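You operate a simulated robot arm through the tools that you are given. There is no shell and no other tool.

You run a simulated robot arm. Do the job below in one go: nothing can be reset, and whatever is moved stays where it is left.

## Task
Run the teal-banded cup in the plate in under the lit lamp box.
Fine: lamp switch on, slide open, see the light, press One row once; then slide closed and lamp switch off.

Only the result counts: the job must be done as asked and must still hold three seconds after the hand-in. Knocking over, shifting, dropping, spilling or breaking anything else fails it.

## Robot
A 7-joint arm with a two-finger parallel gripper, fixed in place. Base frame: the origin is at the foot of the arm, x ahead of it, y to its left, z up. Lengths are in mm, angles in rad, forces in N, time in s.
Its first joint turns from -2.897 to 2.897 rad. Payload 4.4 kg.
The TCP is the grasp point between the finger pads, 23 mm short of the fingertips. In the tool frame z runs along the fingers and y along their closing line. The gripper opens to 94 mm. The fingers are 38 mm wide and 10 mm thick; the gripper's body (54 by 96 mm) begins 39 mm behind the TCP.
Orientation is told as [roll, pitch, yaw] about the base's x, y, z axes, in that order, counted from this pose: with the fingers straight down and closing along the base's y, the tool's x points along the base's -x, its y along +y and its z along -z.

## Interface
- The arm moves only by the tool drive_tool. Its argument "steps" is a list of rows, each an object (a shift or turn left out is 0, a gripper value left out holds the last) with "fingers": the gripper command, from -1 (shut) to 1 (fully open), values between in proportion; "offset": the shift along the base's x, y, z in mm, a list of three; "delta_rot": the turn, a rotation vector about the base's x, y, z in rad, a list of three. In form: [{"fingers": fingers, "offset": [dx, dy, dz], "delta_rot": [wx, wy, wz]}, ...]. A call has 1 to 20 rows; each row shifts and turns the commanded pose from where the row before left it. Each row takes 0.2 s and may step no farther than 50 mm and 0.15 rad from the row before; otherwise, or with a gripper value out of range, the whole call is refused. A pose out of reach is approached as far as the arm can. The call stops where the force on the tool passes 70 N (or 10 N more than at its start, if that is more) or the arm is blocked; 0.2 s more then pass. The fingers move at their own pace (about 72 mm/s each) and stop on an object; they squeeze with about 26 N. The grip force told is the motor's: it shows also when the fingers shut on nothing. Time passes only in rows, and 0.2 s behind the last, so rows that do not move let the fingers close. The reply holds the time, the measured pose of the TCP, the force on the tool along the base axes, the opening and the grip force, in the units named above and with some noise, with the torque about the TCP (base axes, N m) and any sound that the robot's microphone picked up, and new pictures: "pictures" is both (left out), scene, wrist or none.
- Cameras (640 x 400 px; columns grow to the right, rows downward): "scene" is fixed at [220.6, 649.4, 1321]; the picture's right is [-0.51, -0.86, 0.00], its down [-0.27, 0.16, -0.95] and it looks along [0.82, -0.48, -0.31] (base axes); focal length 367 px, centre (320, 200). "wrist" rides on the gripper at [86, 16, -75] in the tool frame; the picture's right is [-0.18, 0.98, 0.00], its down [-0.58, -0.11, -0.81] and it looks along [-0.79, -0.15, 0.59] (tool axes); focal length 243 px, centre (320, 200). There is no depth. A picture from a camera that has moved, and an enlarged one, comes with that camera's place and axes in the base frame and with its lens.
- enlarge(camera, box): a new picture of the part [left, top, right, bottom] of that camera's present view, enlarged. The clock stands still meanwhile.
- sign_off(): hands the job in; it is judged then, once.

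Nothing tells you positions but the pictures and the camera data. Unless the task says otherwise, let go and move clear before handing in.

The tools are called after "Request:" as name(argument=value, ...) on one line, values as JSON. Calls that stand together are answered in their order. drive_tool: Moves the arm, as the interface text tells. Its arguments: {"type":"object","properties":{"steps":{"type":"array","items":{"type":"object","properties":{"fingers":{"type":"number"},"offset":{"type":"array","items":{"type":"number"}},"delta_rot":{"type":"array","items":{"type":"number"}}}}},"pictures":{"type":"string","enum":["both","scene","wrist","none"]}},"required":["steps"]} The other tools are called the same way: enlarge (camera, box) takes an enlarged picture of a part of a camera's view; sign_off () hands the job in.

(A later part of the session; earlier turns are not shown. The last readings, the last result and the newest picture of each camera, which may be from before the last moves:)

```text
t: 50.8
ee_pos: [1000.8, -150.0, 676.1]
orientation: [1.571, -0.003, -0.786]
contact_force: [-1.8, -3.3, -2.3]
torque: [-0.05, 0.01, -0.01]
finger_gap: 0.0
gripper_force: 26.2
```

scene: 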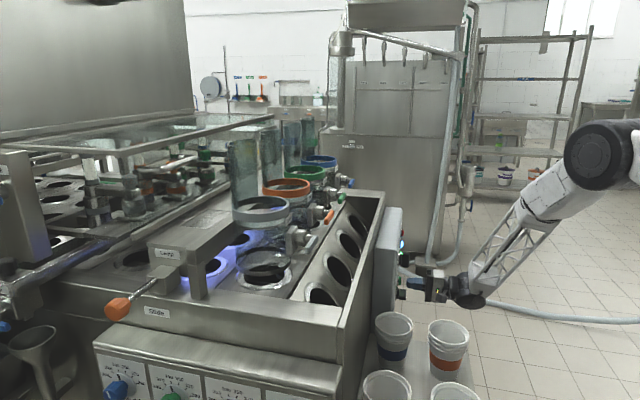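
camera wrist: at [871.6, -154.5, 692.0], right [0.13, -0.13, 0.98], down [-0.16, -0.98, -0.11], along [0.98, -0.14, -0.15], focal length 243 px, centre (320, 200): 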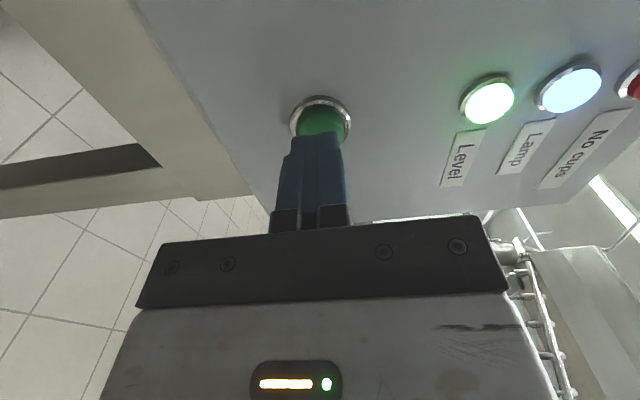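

Request:
drive_tool(steps=[{"offset": [1.5, 1.5, 0]}, {"offset": [1.0, 1.0, 0]}], pictures="both")

```text
t: 51.4
ee_pos: [1003.8, -146.7, 676.5]
orientation: [1.571, -0.001, -0.786]
contact_force: [-30.8, -15.9, 6.6]
torque: [0.06, -0.21, 0.11]
finger_gap: 0.2
gripper_force: 25.8
heard: click
camera wrist: at [887.9, -138.2, 692.6], right [0.13, -0.13, 0.98], down [-0.16, -0.98, -0.11], along [0.98, -0.14, -0.15], focal length 243 px, centre (320, 200)
```

scene: 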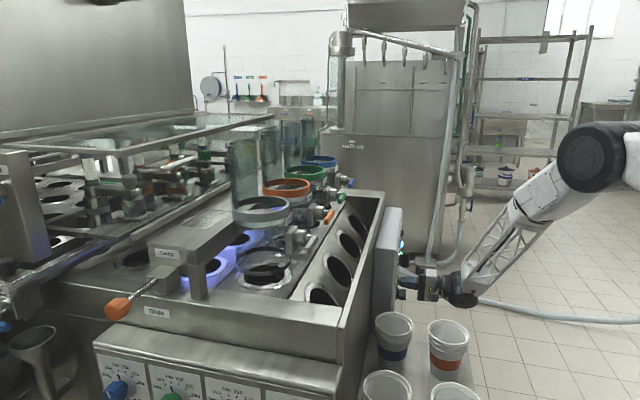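
wrist: 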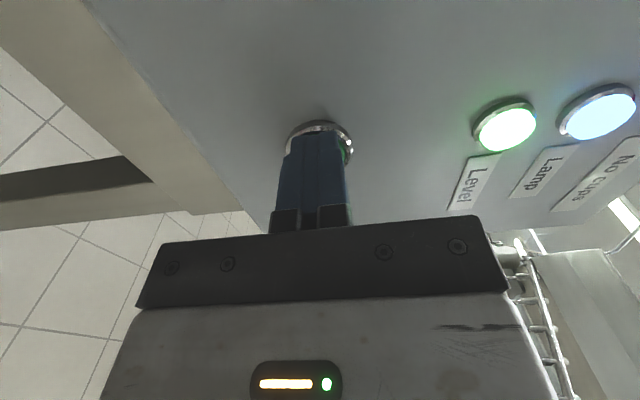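

Heard one click, so the button has been pressed once. I'll withdraw straight back and wait to see the row move.

Request:
drive_tool(steps=[{"offset": [-20, -20, 0]}, {"offset": [-30, -30, 0]}, {}, {}])

Request:
enlarge(camera="scene", box=[60, 180, 320, 330])

```text
t: 52.4
ee_pos: [953.2, -196.1, 678.0]
orientation: [1.571, -0.001, -0.784]
contact_force: [-0.1, -0.6, 0.1]
torque: [0.02, 0.02, 0.0]
finger_gap: 0.0
gripper_force: 25.5
camera wrist: at [837.8, -187.3, 693.4], right [0.13, -0.13, 0.98], down [-0.16, -0.98, -0.11], along [0.98, -0.14, -0.15], focal length 243 px, centre (320, 200)
```

scene: 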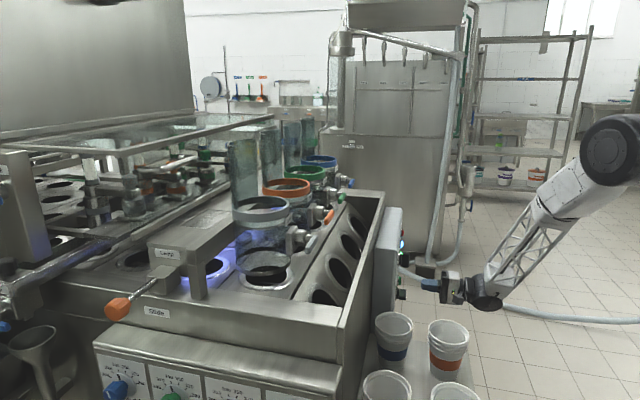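
wrist: 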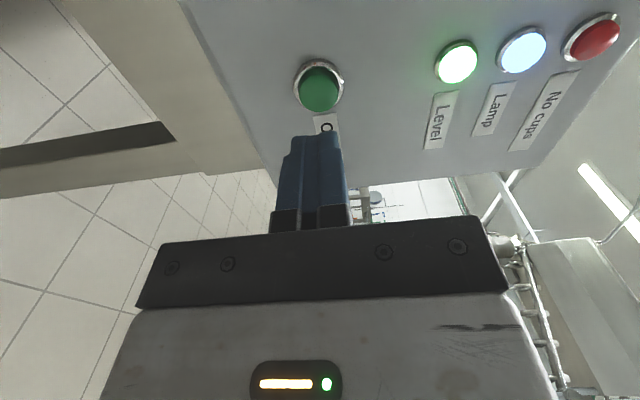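

```text
2.46 times, centred on (190, 255) of scene
camera zoom: at [220.6, 649.4, 1321.0], right [-0.51, -0.86, 0.0], down [-0.27, 0.16, -0.95], along [0.82, -0.48, -0.31], focal length 903 px, centre (640, 65)
```

zoom: 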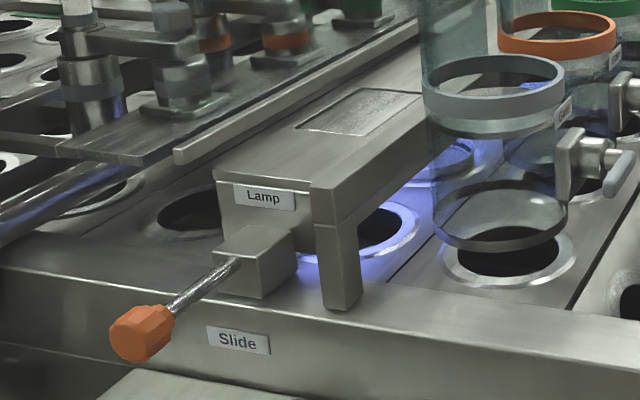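

The plate appears to be shifting toward the lamp box. I'll wait a moment while raising the tool, and compare.

Request:
drive_tool(steps=[{"offset": [-30, -30, 0]}, {"offset": [-20, -20, 0]}, {}, {}, {}, {}, {}])

Request:
enlarge(camera="scene", box=[60, 180, 320, 330])

Request:
enlarge(camera="wrist", box=[240, 0, 640, 200])

```text
t: 54.0
ee_pos: [903.7, -247.6, 677.1]
orientation: [1.57, -0.002, -0.785]
contact_force: [0.1, -0.7, 0.0]
torque: [-0.03, -0.01, 0.02]
finger_gap: 0.0
gripper_force: 25.7
camera wrist: at [788.1, -238.7, 692.5], right [0.13, -0.13, 0.98], down [-0.16, -0.98, -0.11], along [0.98, -0.14, -0.15], focal length 243 px, centre (320, 200)
```

scene: 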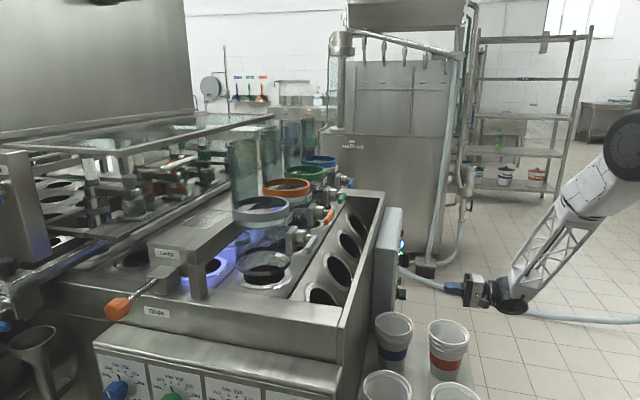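
wrist: 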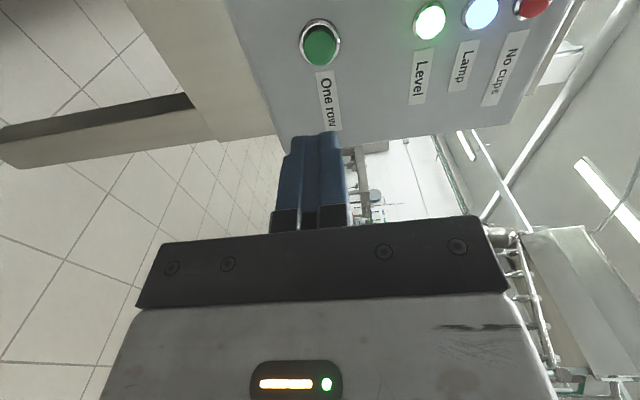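

```text
2.46 times, centred on (190, 255) of scene
camera zoom: at [220.6, 649.4, 1321.0], right [-0.51, -0.86, 0.0], down [-0.27, 0.16, -0.95], along [0.82, -0.48, -0.31], focal length 903 px, centre (640, 65)
```

zoom: 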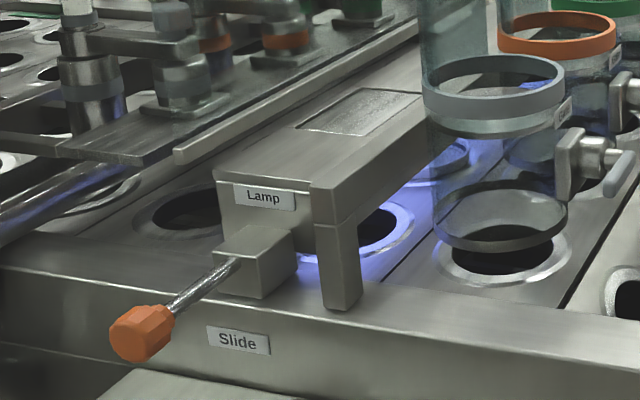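

```text
1.60 times, centred on (440, 100) of wrist
camera zoom: at [788.1, -238.7, 692.5], right [0.13, -0.13, 0.98], down [-0.16, -0.98, -0.11], along [0.98, -0.14, -0.15], focal length 388 px, centre (128, 360)
```

zoom: 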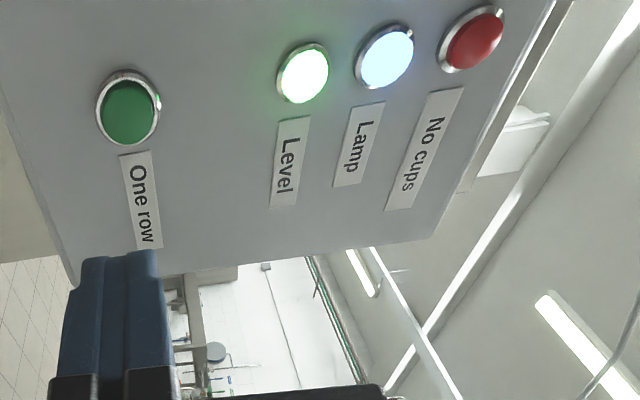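

The plate is creeping; I'll keep lamp and slide as they are while it travels. Meanwhile I'll raise the tool back to travel height.

Request:
drive_tool(steps=[{"offset": [-24, -10, 40]}, {"offset": [-10, -5, 45]}, {"offset": [0, 0, 48]}, {"offset": [0, 0, 48]}, {"offset": [0, 0, 48]}, {"offset": [0, 0, 48]}, {"offset": [0, 0, 48]}, {"offset": [0, 0, 48]}, {"offset": [0, 0, 48]}, {"offset": [0, 0, 48]}, {"offset": [0, 0, 48]}])

Request:
enlarge(camera="scene", box=[60, 180, 320, 330])

```text
t: 56.4
ee_pos: [870.9, -263.5, 1194.9]
orientation: [1.569, -0.003, -0.786]
contact_force: [0.5, 0.3, -0.5]
torque: [0.02, -0.05, -0.01]
finger_gap: 0.0
gripper_force: 25.8
camera wrist: at [756.2, -254.6, 1210.8], right [0.13, -0.13, 0.98], down [-0.16, -0.98, -0.11], along [0.98, -0.14, -0.15], focal length 243 px, centre (320, 200)
```

scene: 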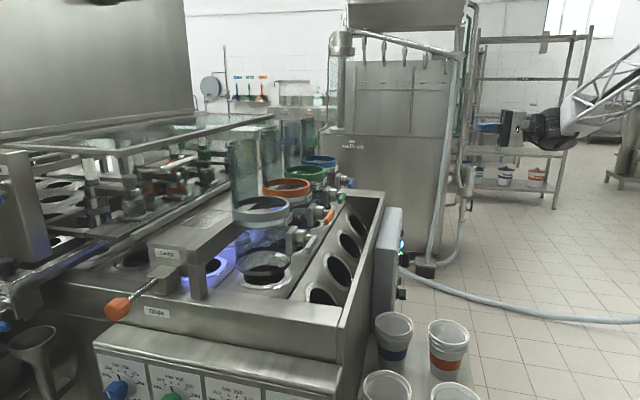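
wrist: 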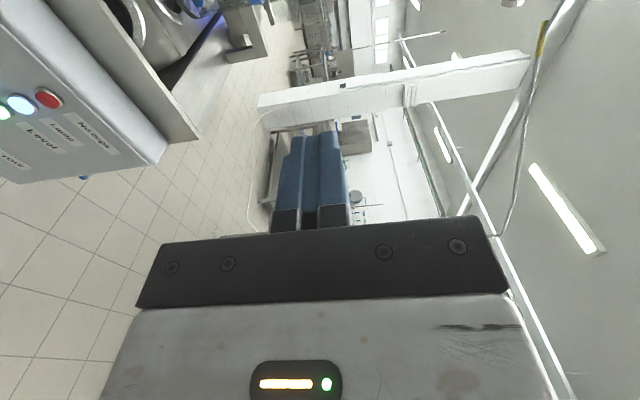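

```text
2.46 times, centred on (190, 255) of scene
camera zoom: at [220.6, 649.4, 1321.0], right [-0.51, -0.86, 0.0], down [-0.27, 0.16, -0.95], along [0.82, -0.48, -0.31], focal length 903 px, centre (640, 65)
```

zoom: 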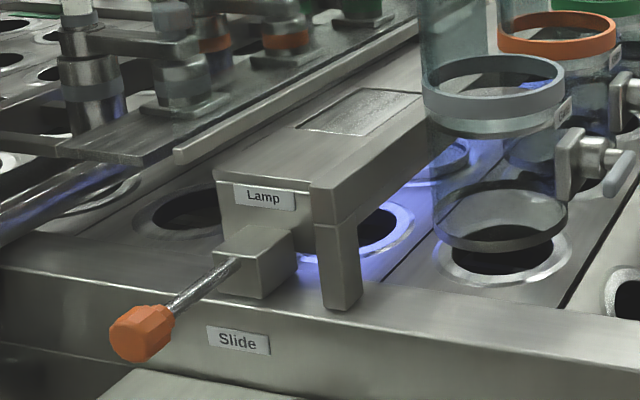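

The plate has stopped; the last two pictures match. I'll go back along the same path toward the slide, pausing where I earlier saw the cup in the plate.

Request:
drive_tool(steps=[{"offset": [-23.5, 39.6, 1], "delta_rot": [-0.0857, 0.0857, 0]}, {"offset": [-23.5, 39.6, 1], "delta_rot": [-0.0857, 0.0857, 0]}, {"offset": [-23.5, 39.6, 1], "delta_rot": [-0.0857, 0.0857, 0]}, {"offset": [-23.5, 39.6, 1], "delta_rot": [-0.0857, 0.0857, 0]}, {"offset": [-23.5, 39.6, 1], "delta_rot": [-0.0857, 0.0857, 0]}, {"offset": [-23.5, 39.6, 1], "delta_rot": [-0.0857, 0.0857, 0]}, {"offset": [-23.5, 39.6, 1], "delta_rot": [-0.0857, 0.0857, 0]}, {"offset": [-23.5, 39.6, 1], "delta_rot": [-0.0857, 0.0857, 0]}, {"offset": [-23.5, 39.6, 1]}, {"offset": [-23.5, 39.6, 1]}], pictures="wrist")

Request:
enlarge(camera="wrist", box=[310, 0, 530, 220])

```text
t: 58.6
ee_pos: [633.9, 134.7, 1202.1]
orientation: [0.6, -0.001, -0.784]
contact_force: [-0.1, 0.3, 0.2]
torque: [0.03, 0.02, -0.04]
finger_gap: 0.0
gripper_force: 26.5
camera wrist: at [551.3, 175.6, 1272.5], right [0.7, 0.44, 0.56], down [0.03, -0.8, 0.6], along [0.71, -0.41, -0.57], focal length 243 px, centre (320, 200)
```

wrist: 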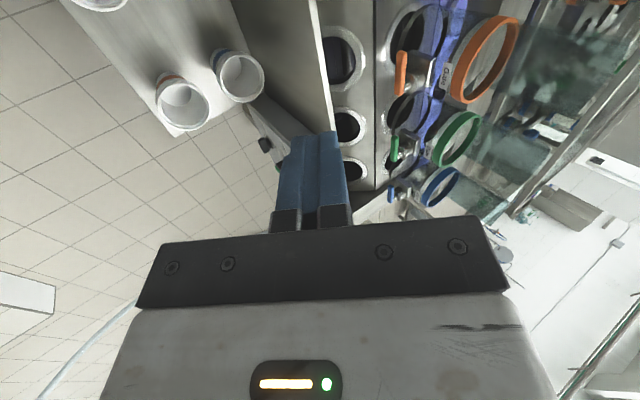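

```text
1.82 times, centred on (420, 110) of wrist
camera zoom: at [551.3, 175.6, 1272.5], right [0.7, 0.44, 0.56], down [0.03, -0.8, 0.6], along [0.71, -0.41, -0.57], focal length 441 px, centre (138, 364)
```

zoom: 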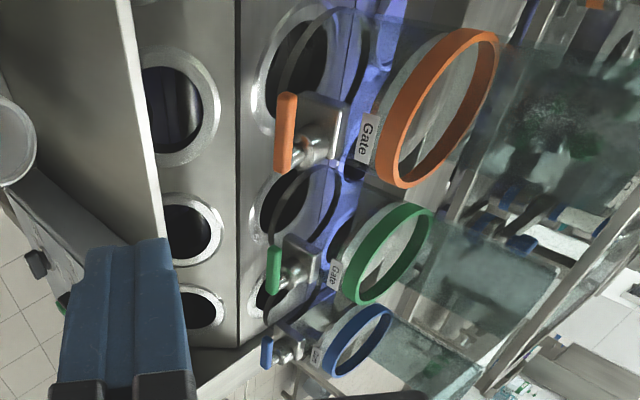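

The hole under the orange-band dispenser is now empty, so the cup has moved on under the lamp box. Now back to the slide to close it.

Request:
drive_tool(steps=[{"offset": [-30.5, 36.5, 0]}, {"offset": [-30.5, 36.5, 0]}, {"offset": [-30.5, 36.5, 0]}, {"offset": [-30.5, 36.5, 0]}, {"offset": [-30.5, 36.5, 0]}, {"offset": [-30.5, 36.5, 0]}, {"offset": [30, 30, -6], "fingers": 0.5}, {"offset": [30, 30, -6], "fingers": 0.5}, {"offset": [30, 30, -6]}, {"offset": [30, 30, -6]}, {"offset": [30, 30, -6]}, {"offset": [30, 30, -6]}, {"offset": [30, 30, -6]}, {"offset": [30, 30, -6]}, {"offset": [30, 30, -6]}])

Request:
enlarge(camera="wrist", box=[200, 10, 440, 170])

```text
t: 61.8
ee_pos: [720.6, 622.8, 1151.7]
orientation: [0.601, -0.001, -0.781]
contact_force: [0.7, 0.1, 0.3]
torque: [-0.06, 0.03, -0.01]
finger_gap: 70.3
gripper_force: 0.1
camera wrist: at [637.6, 664.9, 1220.8], right [0.7, 0.44, 0.56], down [0.03, -0.8, 0.6], along [0.71, -0.41, -0.57], focal length 243 px, centre (320, 200)
```

scene: 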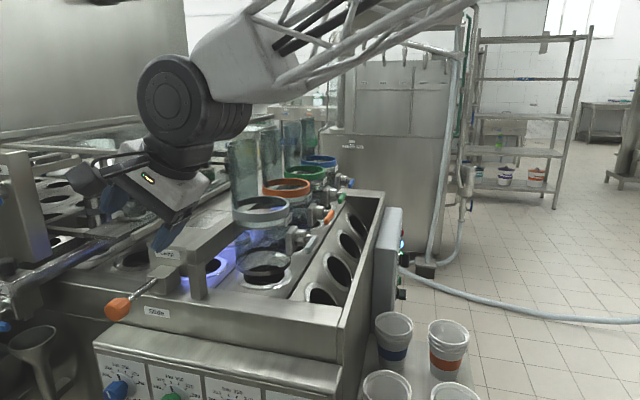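
wrist: 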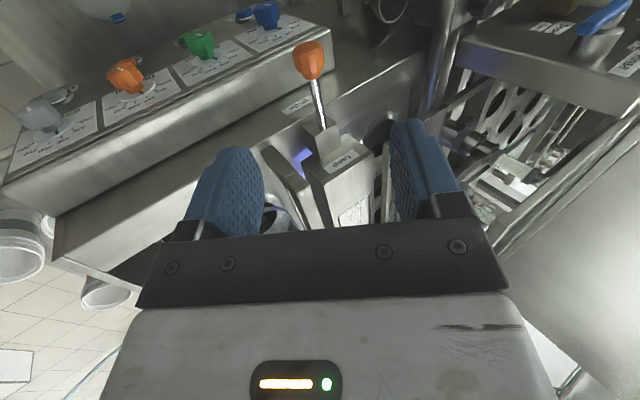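

```text
2.50 times, centred on (320, 90) of wrist
camera zoom: at [637.6, 664.9, 1220.8], right [0.7, 0.44, 0.56], down [0.03, -0.8, 0.6], along [0.71, -0.41, -0.57], focal length 606 px, centre (320, 475)
```

zoom: 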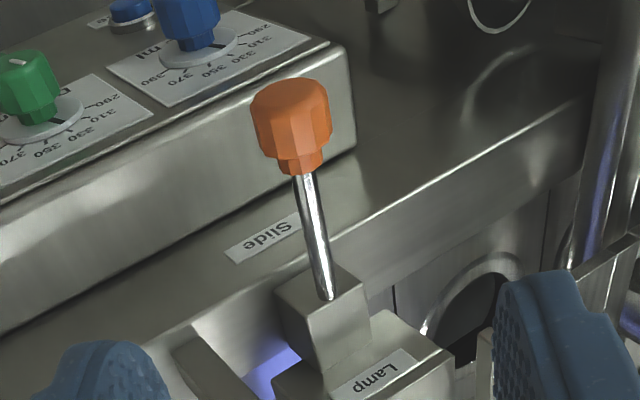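

The knob now spans about r=80–111 (travel was about 60 mm). I'll go to pre-grasp over it.

Request:
drive_tool(steps=[{"offset": [18.2, 8, -36.9]}, {"offset": [18.2, 8, -36.9]}, {"offset": [18.2, 8, -36.9]}, {}])

Request:
enlarge(camera="wrist", box=[200, 60, 440, 220])

```text
t: 62.8
ee_pos: [776.9, 648.5, 1039.5]
orientation: [0.601, -0.002, -0.783]
contact_force: [1.0, -0.6, 0.1]
torque: [-0.02, 0.01, 0.02]
finger_gap: 70.5
gripper_force: 0.1
camera wrist: at [693.2, 689.4, 1110.3], right [0.7, 0.44, 0.56], down [0.03, -0.8, 0.6], along [0.71, -0.41, -0.57], focal length 243 px, centre (320, 200)
```

scene: 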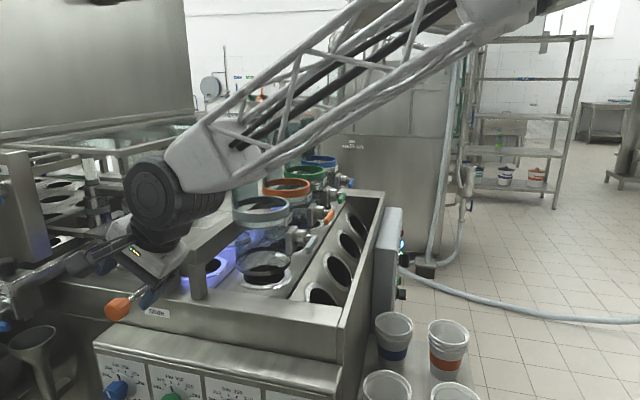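
wrist: 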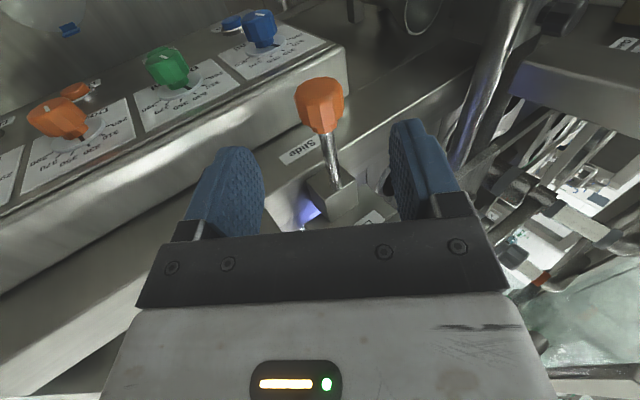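

```text
2.50 times, centred on (320, 140) of wrist
camera zoom: at [693.2, 689.4, 1110.3], right [0.7, 0.44, 0.56], down [0.03, -0.8, 0.6], along [0.71, -0.41, -0.57], focal length 606 px, centre (320, 350)
```

zoom: 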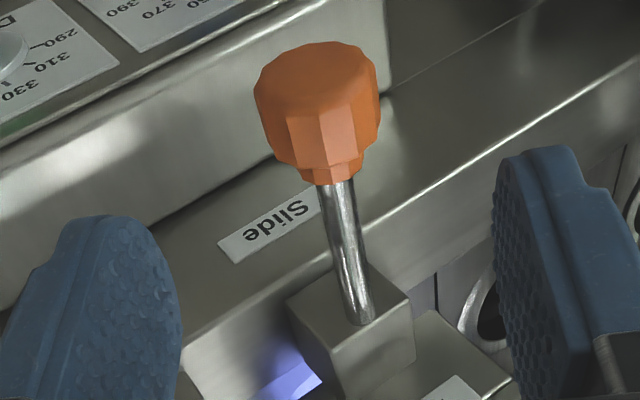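

Lined up. I'll advance along the tool axis and grip the knob.

Request:
drive_tool(steps=[{"offset": [6.1, 7.15, -14.1]}, {"offset": [6.1, 7.15, -14.1]}, {"offset": [6.1, 7.15, -14.1]}, {"offset": [6.1, 7.15, -14.1]}, {}, {"fingers": -1}, {"fingers": -1}, {"fingers": -1}])

Request:
enlarge(camera="wrist", box=[200, 60, 440, 220])

```text
t: 64.6
ee_pos: [801.0, 676.0, 983.9]
orientation: [0.6, -0.003, -0.785]
contact_force: [2.3, 1.2, -1.2]
torque: [0.24, -0.15, -0.08]
finger_gap: 31.2
gripper_force: 45.3
camera wrist: at [717.8, 717.1, 1053.5], right [0.7, 0.44, 0.56], down [0.03, -0.8, 0.6], along [0.71, -0.41, -0.57], focal length 243 px, centre (320, 200)
```

scene: 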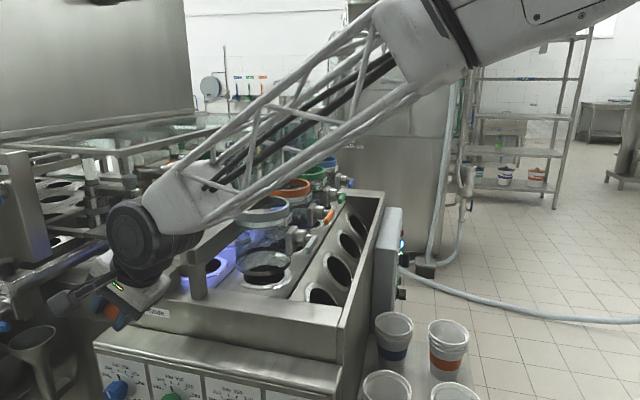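
wrist: 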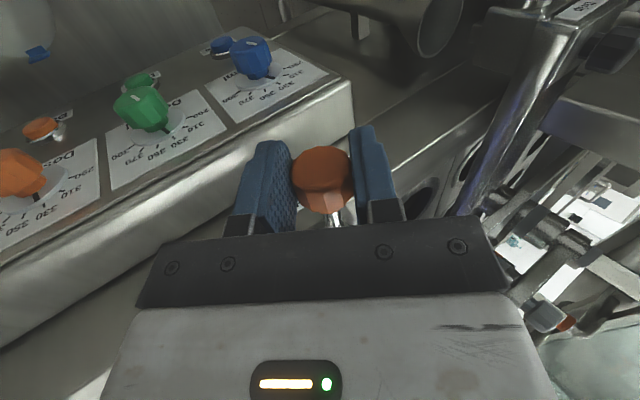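

```text
2.50 times, centred on (320, 140) of wrist
camera zoom: at [717.8, 717.1, 1053.5], right [0.7, 0.44, 0.56], down [0.03, -0.8, 0.6], along [0.71, -0.41, -0.57], focal length 606 px, centre (320, 350)
```

zoom: 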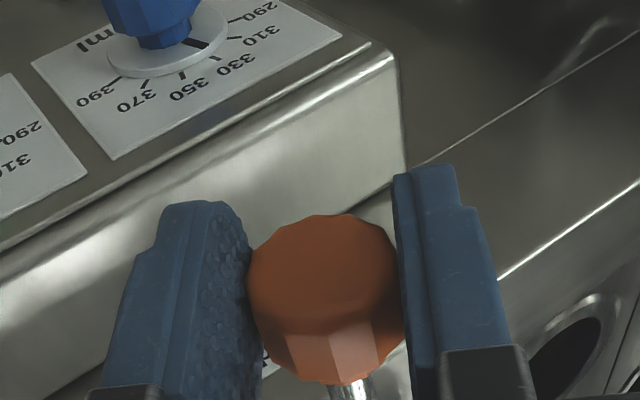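

Gripped, 31 mm, low load. Now I'll push the slide back in, in small steps.

Request:
drive_tool(steps=[{"offset": [5, -5, 0]}, {"offset": [5, -5, 0]}, {"offset": [5, -5, 0]}], pictures="wrist")

```text
t: 65.4
ee_pos: [815.8, 660.3, 982.3]
orientation: [0.603, -0.002, -0.783]
contact_force: [-13.4, -11.9, 11.4]
torque: [0.08, -0.22, -0.46]
finger_gap: 31.1
gripper_force: 44.8
camera wrist: at [732.7, 702.2, 1053.5], right [0.7, 0.44, 0.56], down [0.03, -0.8, 0.6], along [0.71, -0.41, -0.57], focal length 243 px, centre (320, 200)
```

wrist: 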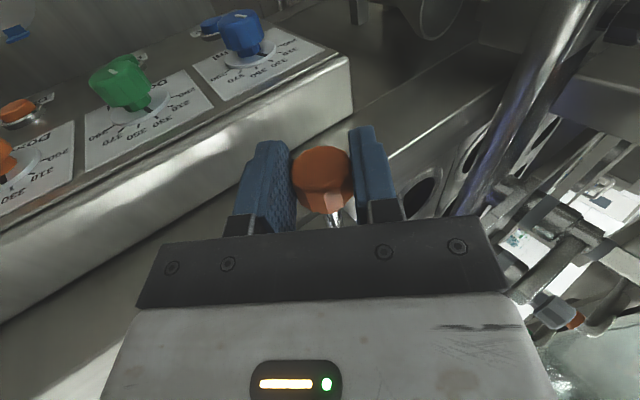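

Request:
drive_tool(steps=[{"offset": [4.7, -5.3, 0.3]}, {"offset": [5, -5, 0]}, {"offset": [5, -5, 0]}], pictures="none")

```text
t: 66.2
ee_pos: [831.3, 646.0, 983.8]
orientation: [0.603, -0.002, -0.784]
contact_force: [-7.3, -4.5, 13.0]
torque: [0.13, -0.21, -0.1]
finger_gap: 31.2
gripper_force: 44.8
```

Request:
drive_tool(steps=[{"offset": [5, -5, 0.2]}, {"offset": [4, -4, 0]}], pictures="both")

Request:
enlarge(camera="scene", box=[60, 200, 300, 350])

Request:
enlarge(camera="wrist", box=[200, 60, 440, 220])

```text
t: 66.8
ee_pos: [840.2, 637.3, 982.6]
orientation: [0.6, -0.003, -0.784]
contact_force: [-0.1, 1.3, 11.5]
torque: [0.39, -0.25, 0.06]
finger_gap: 30.8
gripper_force: 45.2
camera wrist: at [756.8, 678.1, 1053.5], right [0.7, 0.44, 0.56], down [0.03, -0.8, 0.6], along [0.71, -0.41, -0.57], focal length 243 px, centre (320, 200)
```

scene: 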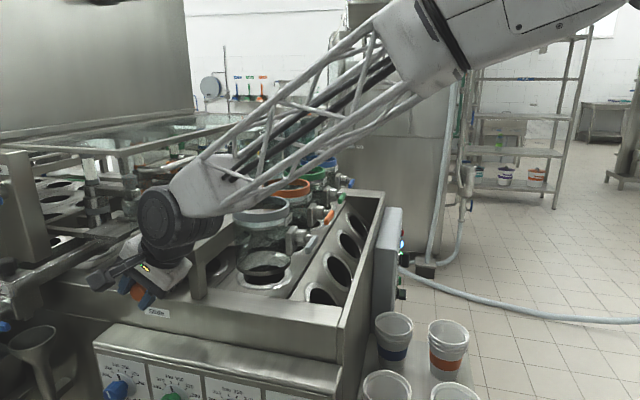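
wrist: 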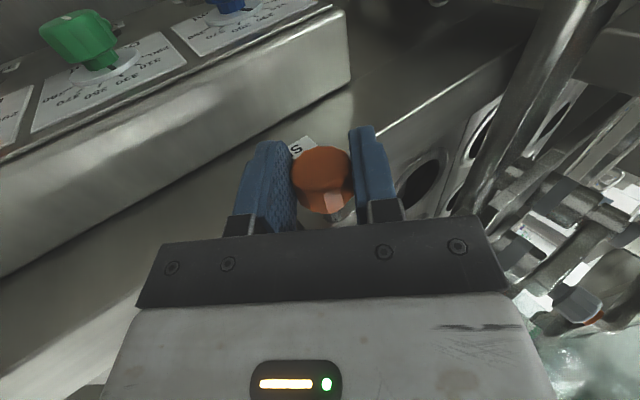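

```text
2.67 times, centred on (180, 275) of scene
camera zoom: at [220.6, 649.4, 1321.0], right [-0.51, -0.86, 0.0], down [-0.27, 0.16, -0.95], along [0.82, -0.48, -0.31], focal length 978 px, centre (693, 0)
```

zoom: 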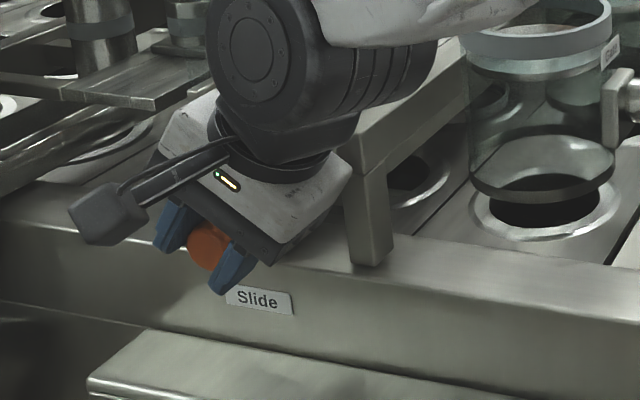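

```text
2.50 times, centred on (320, 140) of wrist
camera zoom: at [756.8, 678.1, 1053.5], right [0.7, 0.44, 0.56], down [0.03, -0.8, 0.6], along [0.71, -0.41, -0.57], focal length 606 px, centre (320, 350)
```

zoom: 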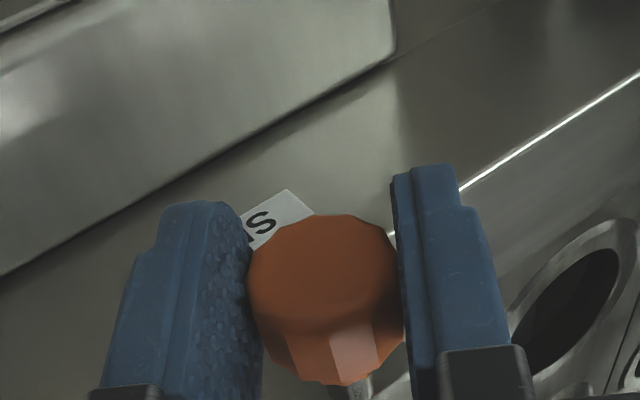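

Light is hidden again; the slide is nearly home. I'll push gently until it meets its stop.

Request:
drive_tool(steps=[{"offset": [1.4, -1.4, 0]}, {"offset": [1.4, -1.4, 0]}], pictures="none")

```text
t: 67.4
ee_pos: [843.0, 634.8, 983.2]
orientation: [0.599, -0.002, -0.785]
contact_force: [0.2, 1.9, 12.1]
torque: [0.32, -0.27, 0.0]
finger_gap: 31.0
gripper_force: 44.7
```

Request:
drive_tool(steps=[{"offset": [1.0, -1.0, 0]}, {"offset": [1.0, -1.0, 0]}], pictures="wrist")

Request:
enlarge(camera="wrist", box=[200, 60, 440, 220])

```text
t: 68.0
ee_pos: [843.6, 633.6, 982.6]
orientation: [0.601, -0.002, -0.781]
contact_force: [-9.3, 20.5, 12.9]
torque: [0.51, -0.2, 0.2]
finger_gap: 30.9
gripper_force: 44.5
camera wrist: at [760.4, 674.3, 1053.4], right [0.7, 0.45, 0.56], down [0.03, -0.8, 0.6], along [0.71, -0.41, -0.57], focal length 243 px, centre (320, 200)
```

wrist: 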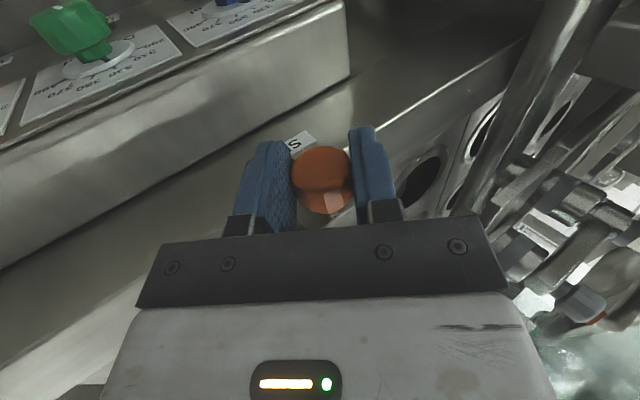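

```text
2.50 times, centred on (320, 140) of wrist
camera zoom: at [760.4, 674.3, 1053.4], right [0.7, 0.45, 0.56], down [0.03, -0.8, 0.6], along [0.71, -0.41, -0.57], focal length 606 px, centre (320, 350)
```

zoom: 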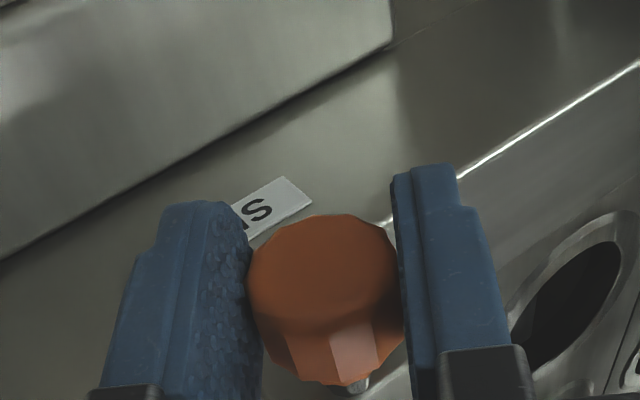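

The slide has met its inner stop (about 21 N) and the stem is hidden as it was at the start. I'll release and back out along the tool axis.

Request:
drive_tool(steps=[{"fingers": 0.3}, {"fingers": 0.5}, {"fingers": 0.5}, {"offset": [-10, -10, 20.6]}, {"offset": [-10, -10, 20.6]}, {"offset": [-14, -14, 29]}, {"offset": [-20, -14, 29]}, {"offset": [-20, -5, 35]}, {"offset": [-20, 0, 35]}])

Request:
enlarge(camera="scene", box=[60, 200, 300, 350])

Request:
enlarge(camera="wrist", box=[200, 40, 440, 200])

```text
t: 68.9
ee_pos: [841.4, 629.4, 985.4]
orientation: [0.598, -0.002, -0.782]
contact_force: [46.1, 30.1, -15.3]
torque: [-0.68, 2.48, 2.82]
finger_gap: 70.6
gripper_force: 0.1
stopped in row 4: the force on the tool passed its limit at 118 N (the readings are from after the stop); the commanded pose is now the measured one
camera wrist: at [759.1, 671.2, 1055.3], right [0.7, 0.45, 0.56], down [0.03, -0.79, 0.61], along [0.71, -0.41, -0.57], focal length 243 px, centre (320, 200)
```

scene: 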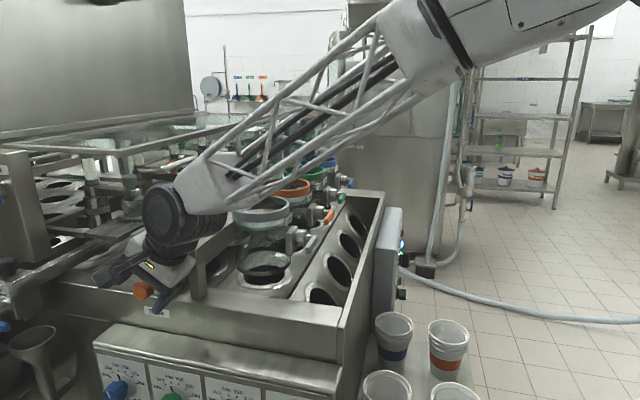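
wrist: 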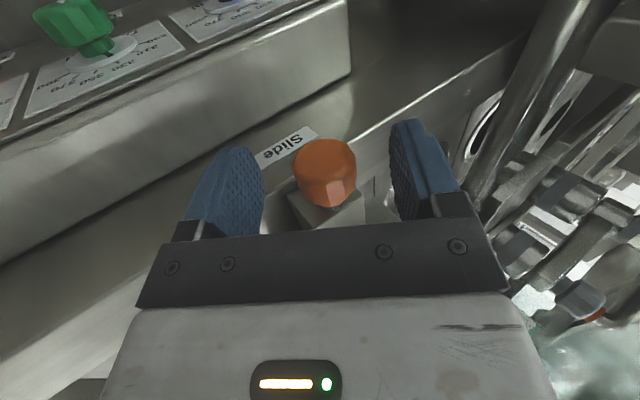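

```text
2.67 times, centred on (180, 275) of scene
camera zoom: at [220.6, 649.4, 1321.0], right [-0.51, -0.86, 0.0], down [-0.27, 0.16, -0.95], along [0.82, -0.48, -0.31], focal length 978 px, centre (693, 0)
```

zoom: 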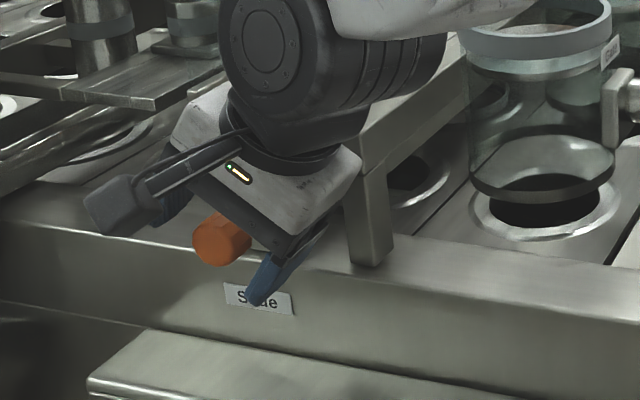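

```text
2.50 times, centred on (320, 120) of wrist
camera zoom: at [759.1, 671.2, 1055.3], right [0.7, 0.45, 0.56], down [0.03, -0.79, 0.61], along [0.71, -0.41, -0.57], focal length 606 px, centre (320, 400)
```

zoom: 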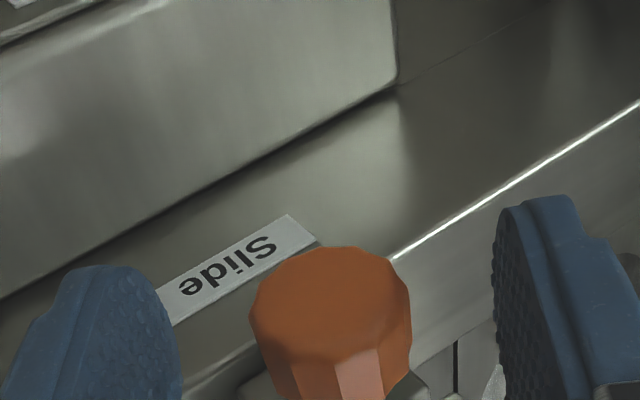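

The withdrawal met resistance: part of the hand, about 40–50 mm further in than the fingertips, caught on the lamp-box leg side. The slide knob itself is free between open fingers. I'll step back to where I was, then slide out along the machine axis (away from the lamp box) before lifting.

Request:
drive_tool(steps=[{"offset": [2.5, 2.5, -2]}, {}], pictures="none")

```text
t: 69.5
ee_pos: [844.2, 632.5, 983.3]
orientation: [0.601, -0.003, -0.782]
contact_force: [0.0, -0.4, 0.1]
torque: [-0.01, 0.01, -0.01]
finger_gap: 70.6
gripper_force: 0.1
```

Request:
drive_tool(steps=[{"offset": [-5, 5, 0]}, {"offset": [-8, 8, 0]}, {"offset": [-10, 10, 0]}, {"offset": [-14, 14, 0]}, {"offset": [-14, 14, 0]}])

Request:
enlarge(camera="scene", box=[60, 200, 300, 350])

Request:
enlarge(camera="wrist", box=[200, 60, 440, 220])

```text
t: 70.7
ee_pos: [792.1, 681.0, 984.5]
orientation: [0.6, -0.002, -0.784]
contact_force: [0.3, 0.2, 0.7]
torque: [-0.03, -0.01, -0.01]
finger_gap: 70.4
gripper_force: 0.0
camera wrist: at [709.5, 722.8, 1054.5], right [0.7, 0.45, 0.56], down [0.03, -0.8, 0.61], along [0.71, -0.41, -0.57], focal length 243 px, centre (320, 200)
```

scene: 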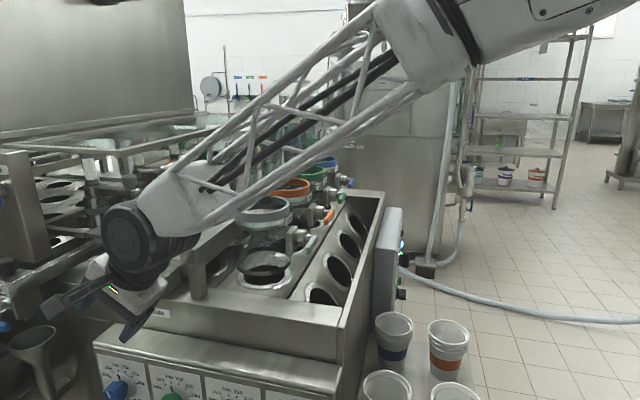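
wrist: 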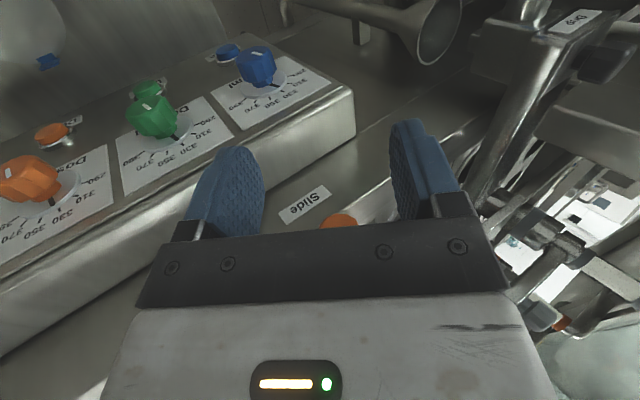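

```text
2.67 times, centred on (180, 275) of scene
camera zoom: at [220.6, 649.4, 1321.0], right [-0.51, -0.86, 0.0], down [-0.27, 0.16, -0.95], along [0.82, -0.48, -0.31], focal length 978 px, centre (693, 0)
```

zoom: 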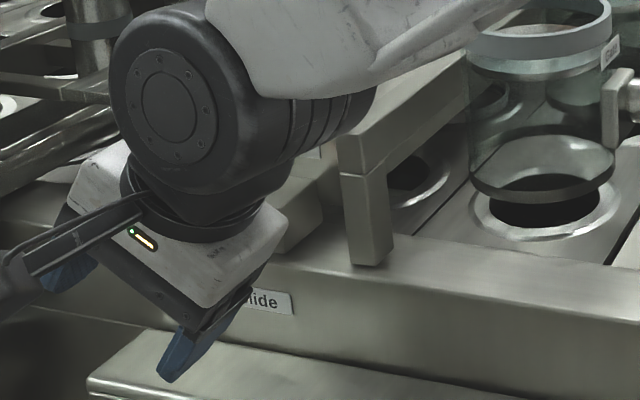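

```text
2.50 times, centred on (320, 140) of wrist
camera zoom: at [709.5, 722.8, 1054.5], right [0.7, 0.45, 0.56], down [0.03, -0.8, 0.61], along [0.71, -0.41, -0.57], focal length 606 px, centre (320, 350)
```

zoom: 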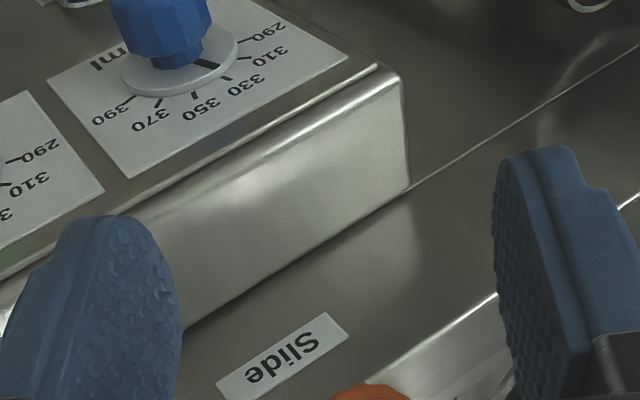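

Clear of the knob, and the lamp box leg sits exactly where it did. Now I'll lift away and verify the slide.

Request:
drive_tool(steps=[{"offset": [-10, -10, 20.6]}, {"offset": [-10, -10, 20.6]}, {"offset": [-14, -14, 29]}, {"offset": [-14, -14, 29]}, {"offset": [-12, -12, 35]}, {"offset": [-12, -12, 35]}])

Request:
enlarge(camera="scene", box=[60, 200, 300, 350])

Request:
enlarge(camera="wrist", box=[200, 30, 440, 190])

```text
t: 72.1
ee_pos: [720.4, 609.8, 1152.5]
orientation: [0.599, -0.002, -0.783]
contact_force: [0.5, -0.4, -1.0]
torque: [-0.01, -0.02, -0.02]
finger_gap: 70.3
gripper_force: 0.0
camera wrist: at [637.3, 651.5, 1224.2], right [0.7, 0.45, 0.55], down [0.03, -0.79, 0.61], along [0.71, -0.41, -0.57], focal length 243 px, centre (320, 200)
```

scene: 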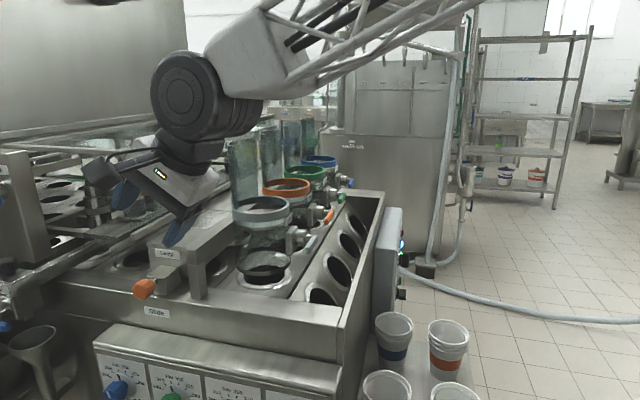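
wrist: 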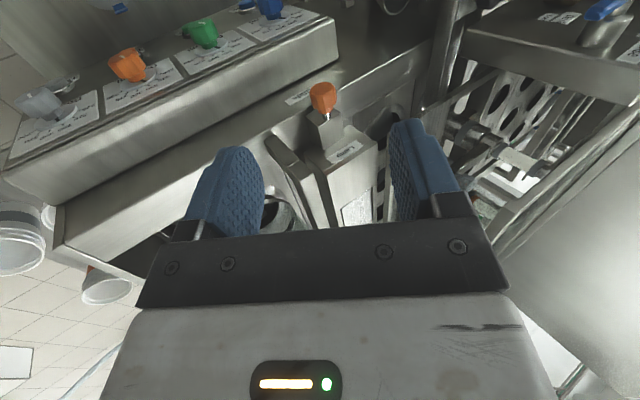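

```text
2.67 times, centred on (180, 275) of scene
camera zoom: at [220.6, 649.4, 1321.0], right [-0.51, -0.86, 0.0], down [-0.27, 0.16, -0.95], along [0.82, -0.48, -0.31], focal length 978 px, centre (693, 0)
```

zoom: 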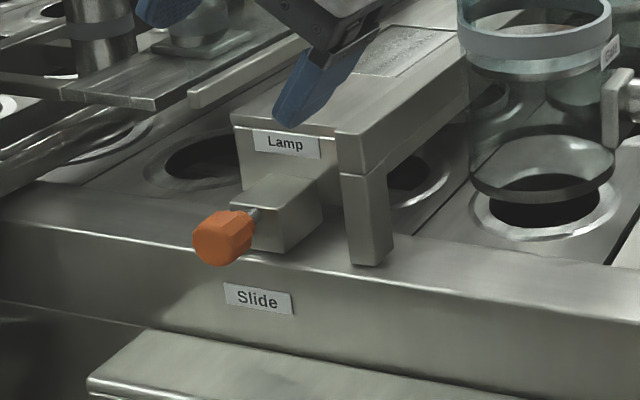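

```text
2.50 times, centred on (320, 110) of wrist
camera zoom: at [637.3, 651.5, 1224.2], right [0.7, 0.45, 0.55], down [0.03, -0.79, 0.61], along [0.71, -0.41, -0.57], focal length 606 px, centre (320, 425)
```

zoom: 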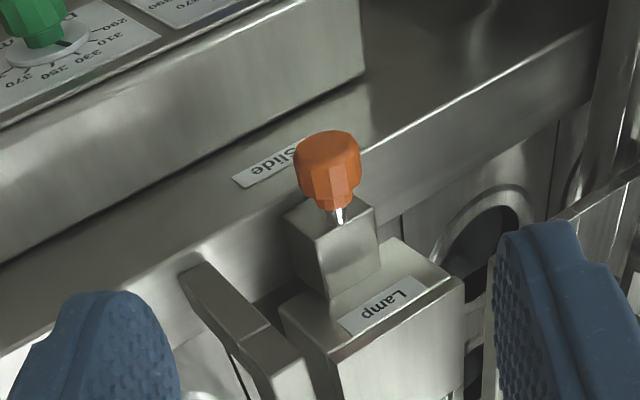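

The slide is back exactly where it started and no light shows. Last step is the lamp switch, so I'll retrace to the panel side.

Request:
drive_tool(steps=[{"offset": [-30, -30, 6], "fingers": -0.2}, {"offset": [-30, -30, 6]}, {"offset": [-30, -30, 6]}, {"offset": [-30, -30, 6]}, {"offset": [-30, -30, 6]}, {"offset": [-30, -30, 6]}, {"offset": [-30, -30, 6]}, {"offset": [-30, -30, 6]}, {"offset": [-30, -30, 6]}, {"offset": [30.5, -36.5, 0]}, {"offset": [30.5, -36.5, 0]}, {"offset": [30.5, -36.5, 0]}, {"offset": [30.5, -36.5, 0]}, {"offset": [30.5, -36.5, 0]}, {"offset": [30.5, -36.5, 0]}], pictures="wrist")

Request:
enlarge(camera="wrist", box=[310, 0, 530, 220])

```text
t: 75.3
ee_pos: [636.0, 121.8, 1207.9]
orientation: [0.602, -0.003, -0.783]
contact_force: [0.3, -0.2, -0.5]
torque: [0.0, 0.01, 0.0]
finger_gap: 37.8
gripper_force: 0.1
camera wrist: at [552.3, 163.2, 1278.2], right [0.7, 0.45, 0.56], down [0.03, -0.8, 0.61], along [0.71, -0.41, -0.57], focal length 243 px, centre (320, 200)
```

wrist: 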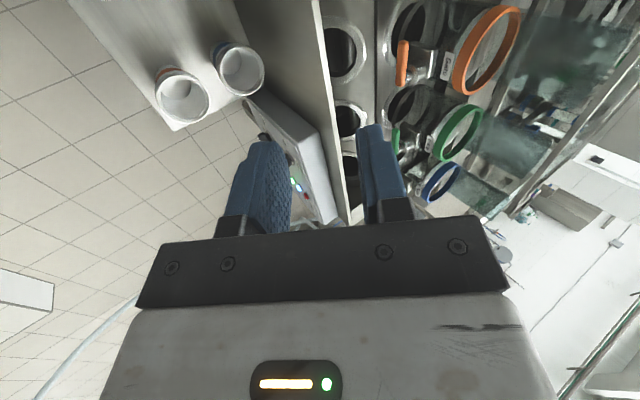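

```text
1.82 times, centred on (420, 110) of wrist
camera zoom: at [552.3, 163.2, 1278.2], right [0.7, 0.45, 0.56], down [0.03, -0.8, 0.61], along [0.71, -0.41, -0.57], focal length 441 px, centre (138, 364)
```

zoom: 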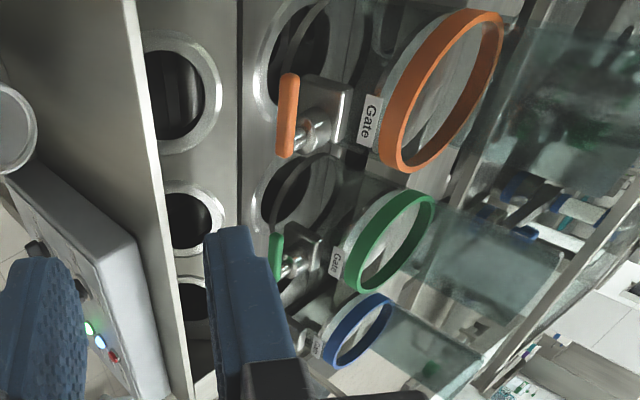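

Everything is as expected and no light is leaking. I'll continue across, tilting level again and starting the descent to the Lamp switch.

Request:
drive_tool(steps=[{"offset": [19.3, -39, -5], "delta_rot": [0.0857, -0.0857, 0]}, {"offset": [19.3, -39, -5], "delta_rot": [0.0857, -0.0857, 0]}, {"offset": [19.3, -39, -5], "delta_rot": [0.0857, -0.0857, 0]}, {"offset": [19.3, -39, -5], "delta_rot": [0.0857, -0.0857, 0]}, {"offset": [19.3, -39, -5], "delta_rot": [0.0857, -0.0857, 0]}, {"offset": [19.3, -39, -5], "delta_rot": [0.0857, -0.0857, 0]}, {"offset": [19.3, -39, -5], "delta_rot": [0.0857, -0.0857, 0]}, {"offset": [19.3, -39, -5], "delta_rot": [0.0857, -0.0857, 0]}, {"offset": [0, 0, -43]}, {"offset": [0, 0, -43]}, {"offset": [0, 0, -43]}])

```text
t: 77.7
ee_pos: [791.6, -187.5, 1039.2]
orientation: [1.569, -0.006, -0.785]
contact_force: [0.7, 0.7, 0.5]
torque: [-0.02, 0.02, 0.04]
finger_gap: 37.6
gripper_force: 0.1
camera wrist: at [676.0, -179.5, 1052.9], right [0.13, -0.13, 0.98], down [-0.16, -0.98, -0.11], along [0.98, -0.14, -0.15], focal length 243 px, centre (320, 200)
```

scene: 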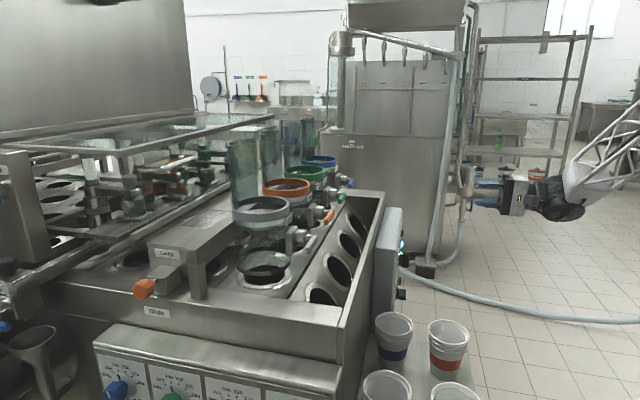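
wrist: 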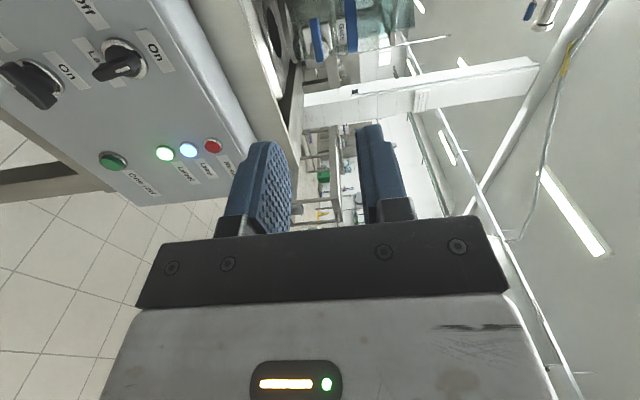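

Request:
drive_tool(steps=[{"offset": [3.4, 4, -21.7], "delta_rot": [0.106, 0.106, 0]}, {"offset": [3.4, 4, -21.7], "delta_rot": [0.106, 0.106, 0]}, {"offset": [3.4, 4, -21.7], "delta_rot": [0.106, 0.106, 0]}, {"offset": [3.4, 4, -21.7], "delta_rot": [0.106, 0.106, 0]}, {"offset": [3.4, 4, -21.7], "delta_rot": [0.106, 0.106, 0]}, {"offset": [3.4, 4, -21.7], "delta_rot": [0.106, 0.106, 0]}, {"offset": [3.4, 4, -21.7], "delta_rot": [0.106, 0.106, 0]}, {"offset": [3.4, 4, -21.7], "delta_rot": [0.106, 0.106, 0]}, {"offset": [3.4, 4, -21.7], "delta_rot": [0.106, 0.106, 0]}, {"offset": [3.4, 4, -21.7], "delta_rot": [0.106, 0.106, 0]}])

Request:
enlarge(camera="wrist", box=[200, 0, 440, 150])

```text
t: 79.9
ee_pos: [822.6, -150.8, 823.2]
orientation: [1.568, 1.497, -0.788]
contact_force: [0.8, 0.9, -0.2]
torque: [-0.03, 0.0, -0.02]
finger_gap: 37.7
gripper_force: 0.1
camera wrist: at [776.5, -209.7, 909.9], right [0.7, -0.7, -0.11], down [-0.62, -0.52, -0.59], along [0.36, 0.48, -0.8], focal length 243 px, centre (320, 200)
```

scene: 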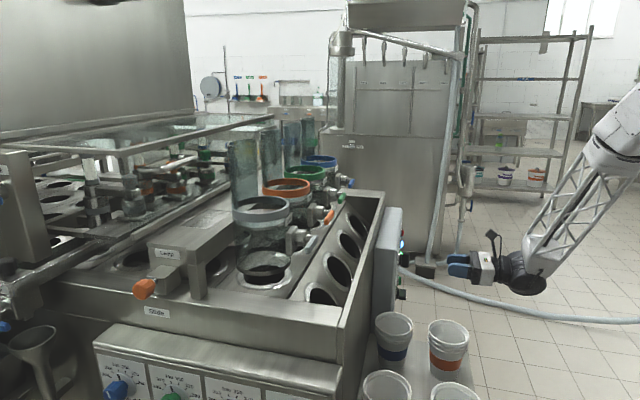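
wrist: 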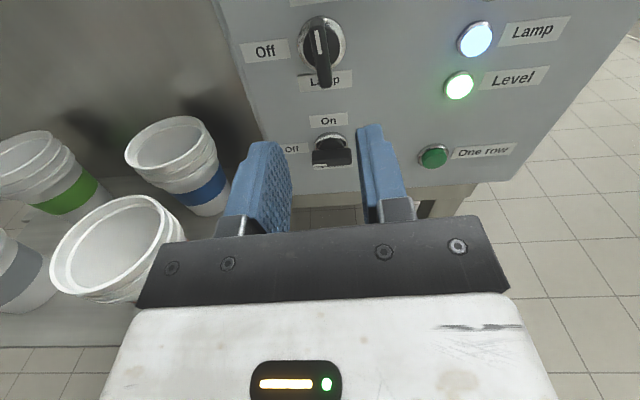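

```text
2.67 times, centred on (320, 75) of wrist
camera zoom: at [776.5, -209.7, 909.9], right [0.7, -0.7, -0.11], down [-0.62, -0.52, -0.59], along [0.36, 0.48, -0.8], focal length 647 px, centre (320, 533)
```

zoom: 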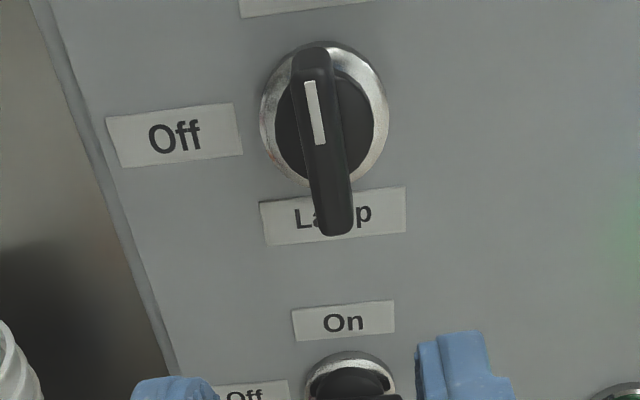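

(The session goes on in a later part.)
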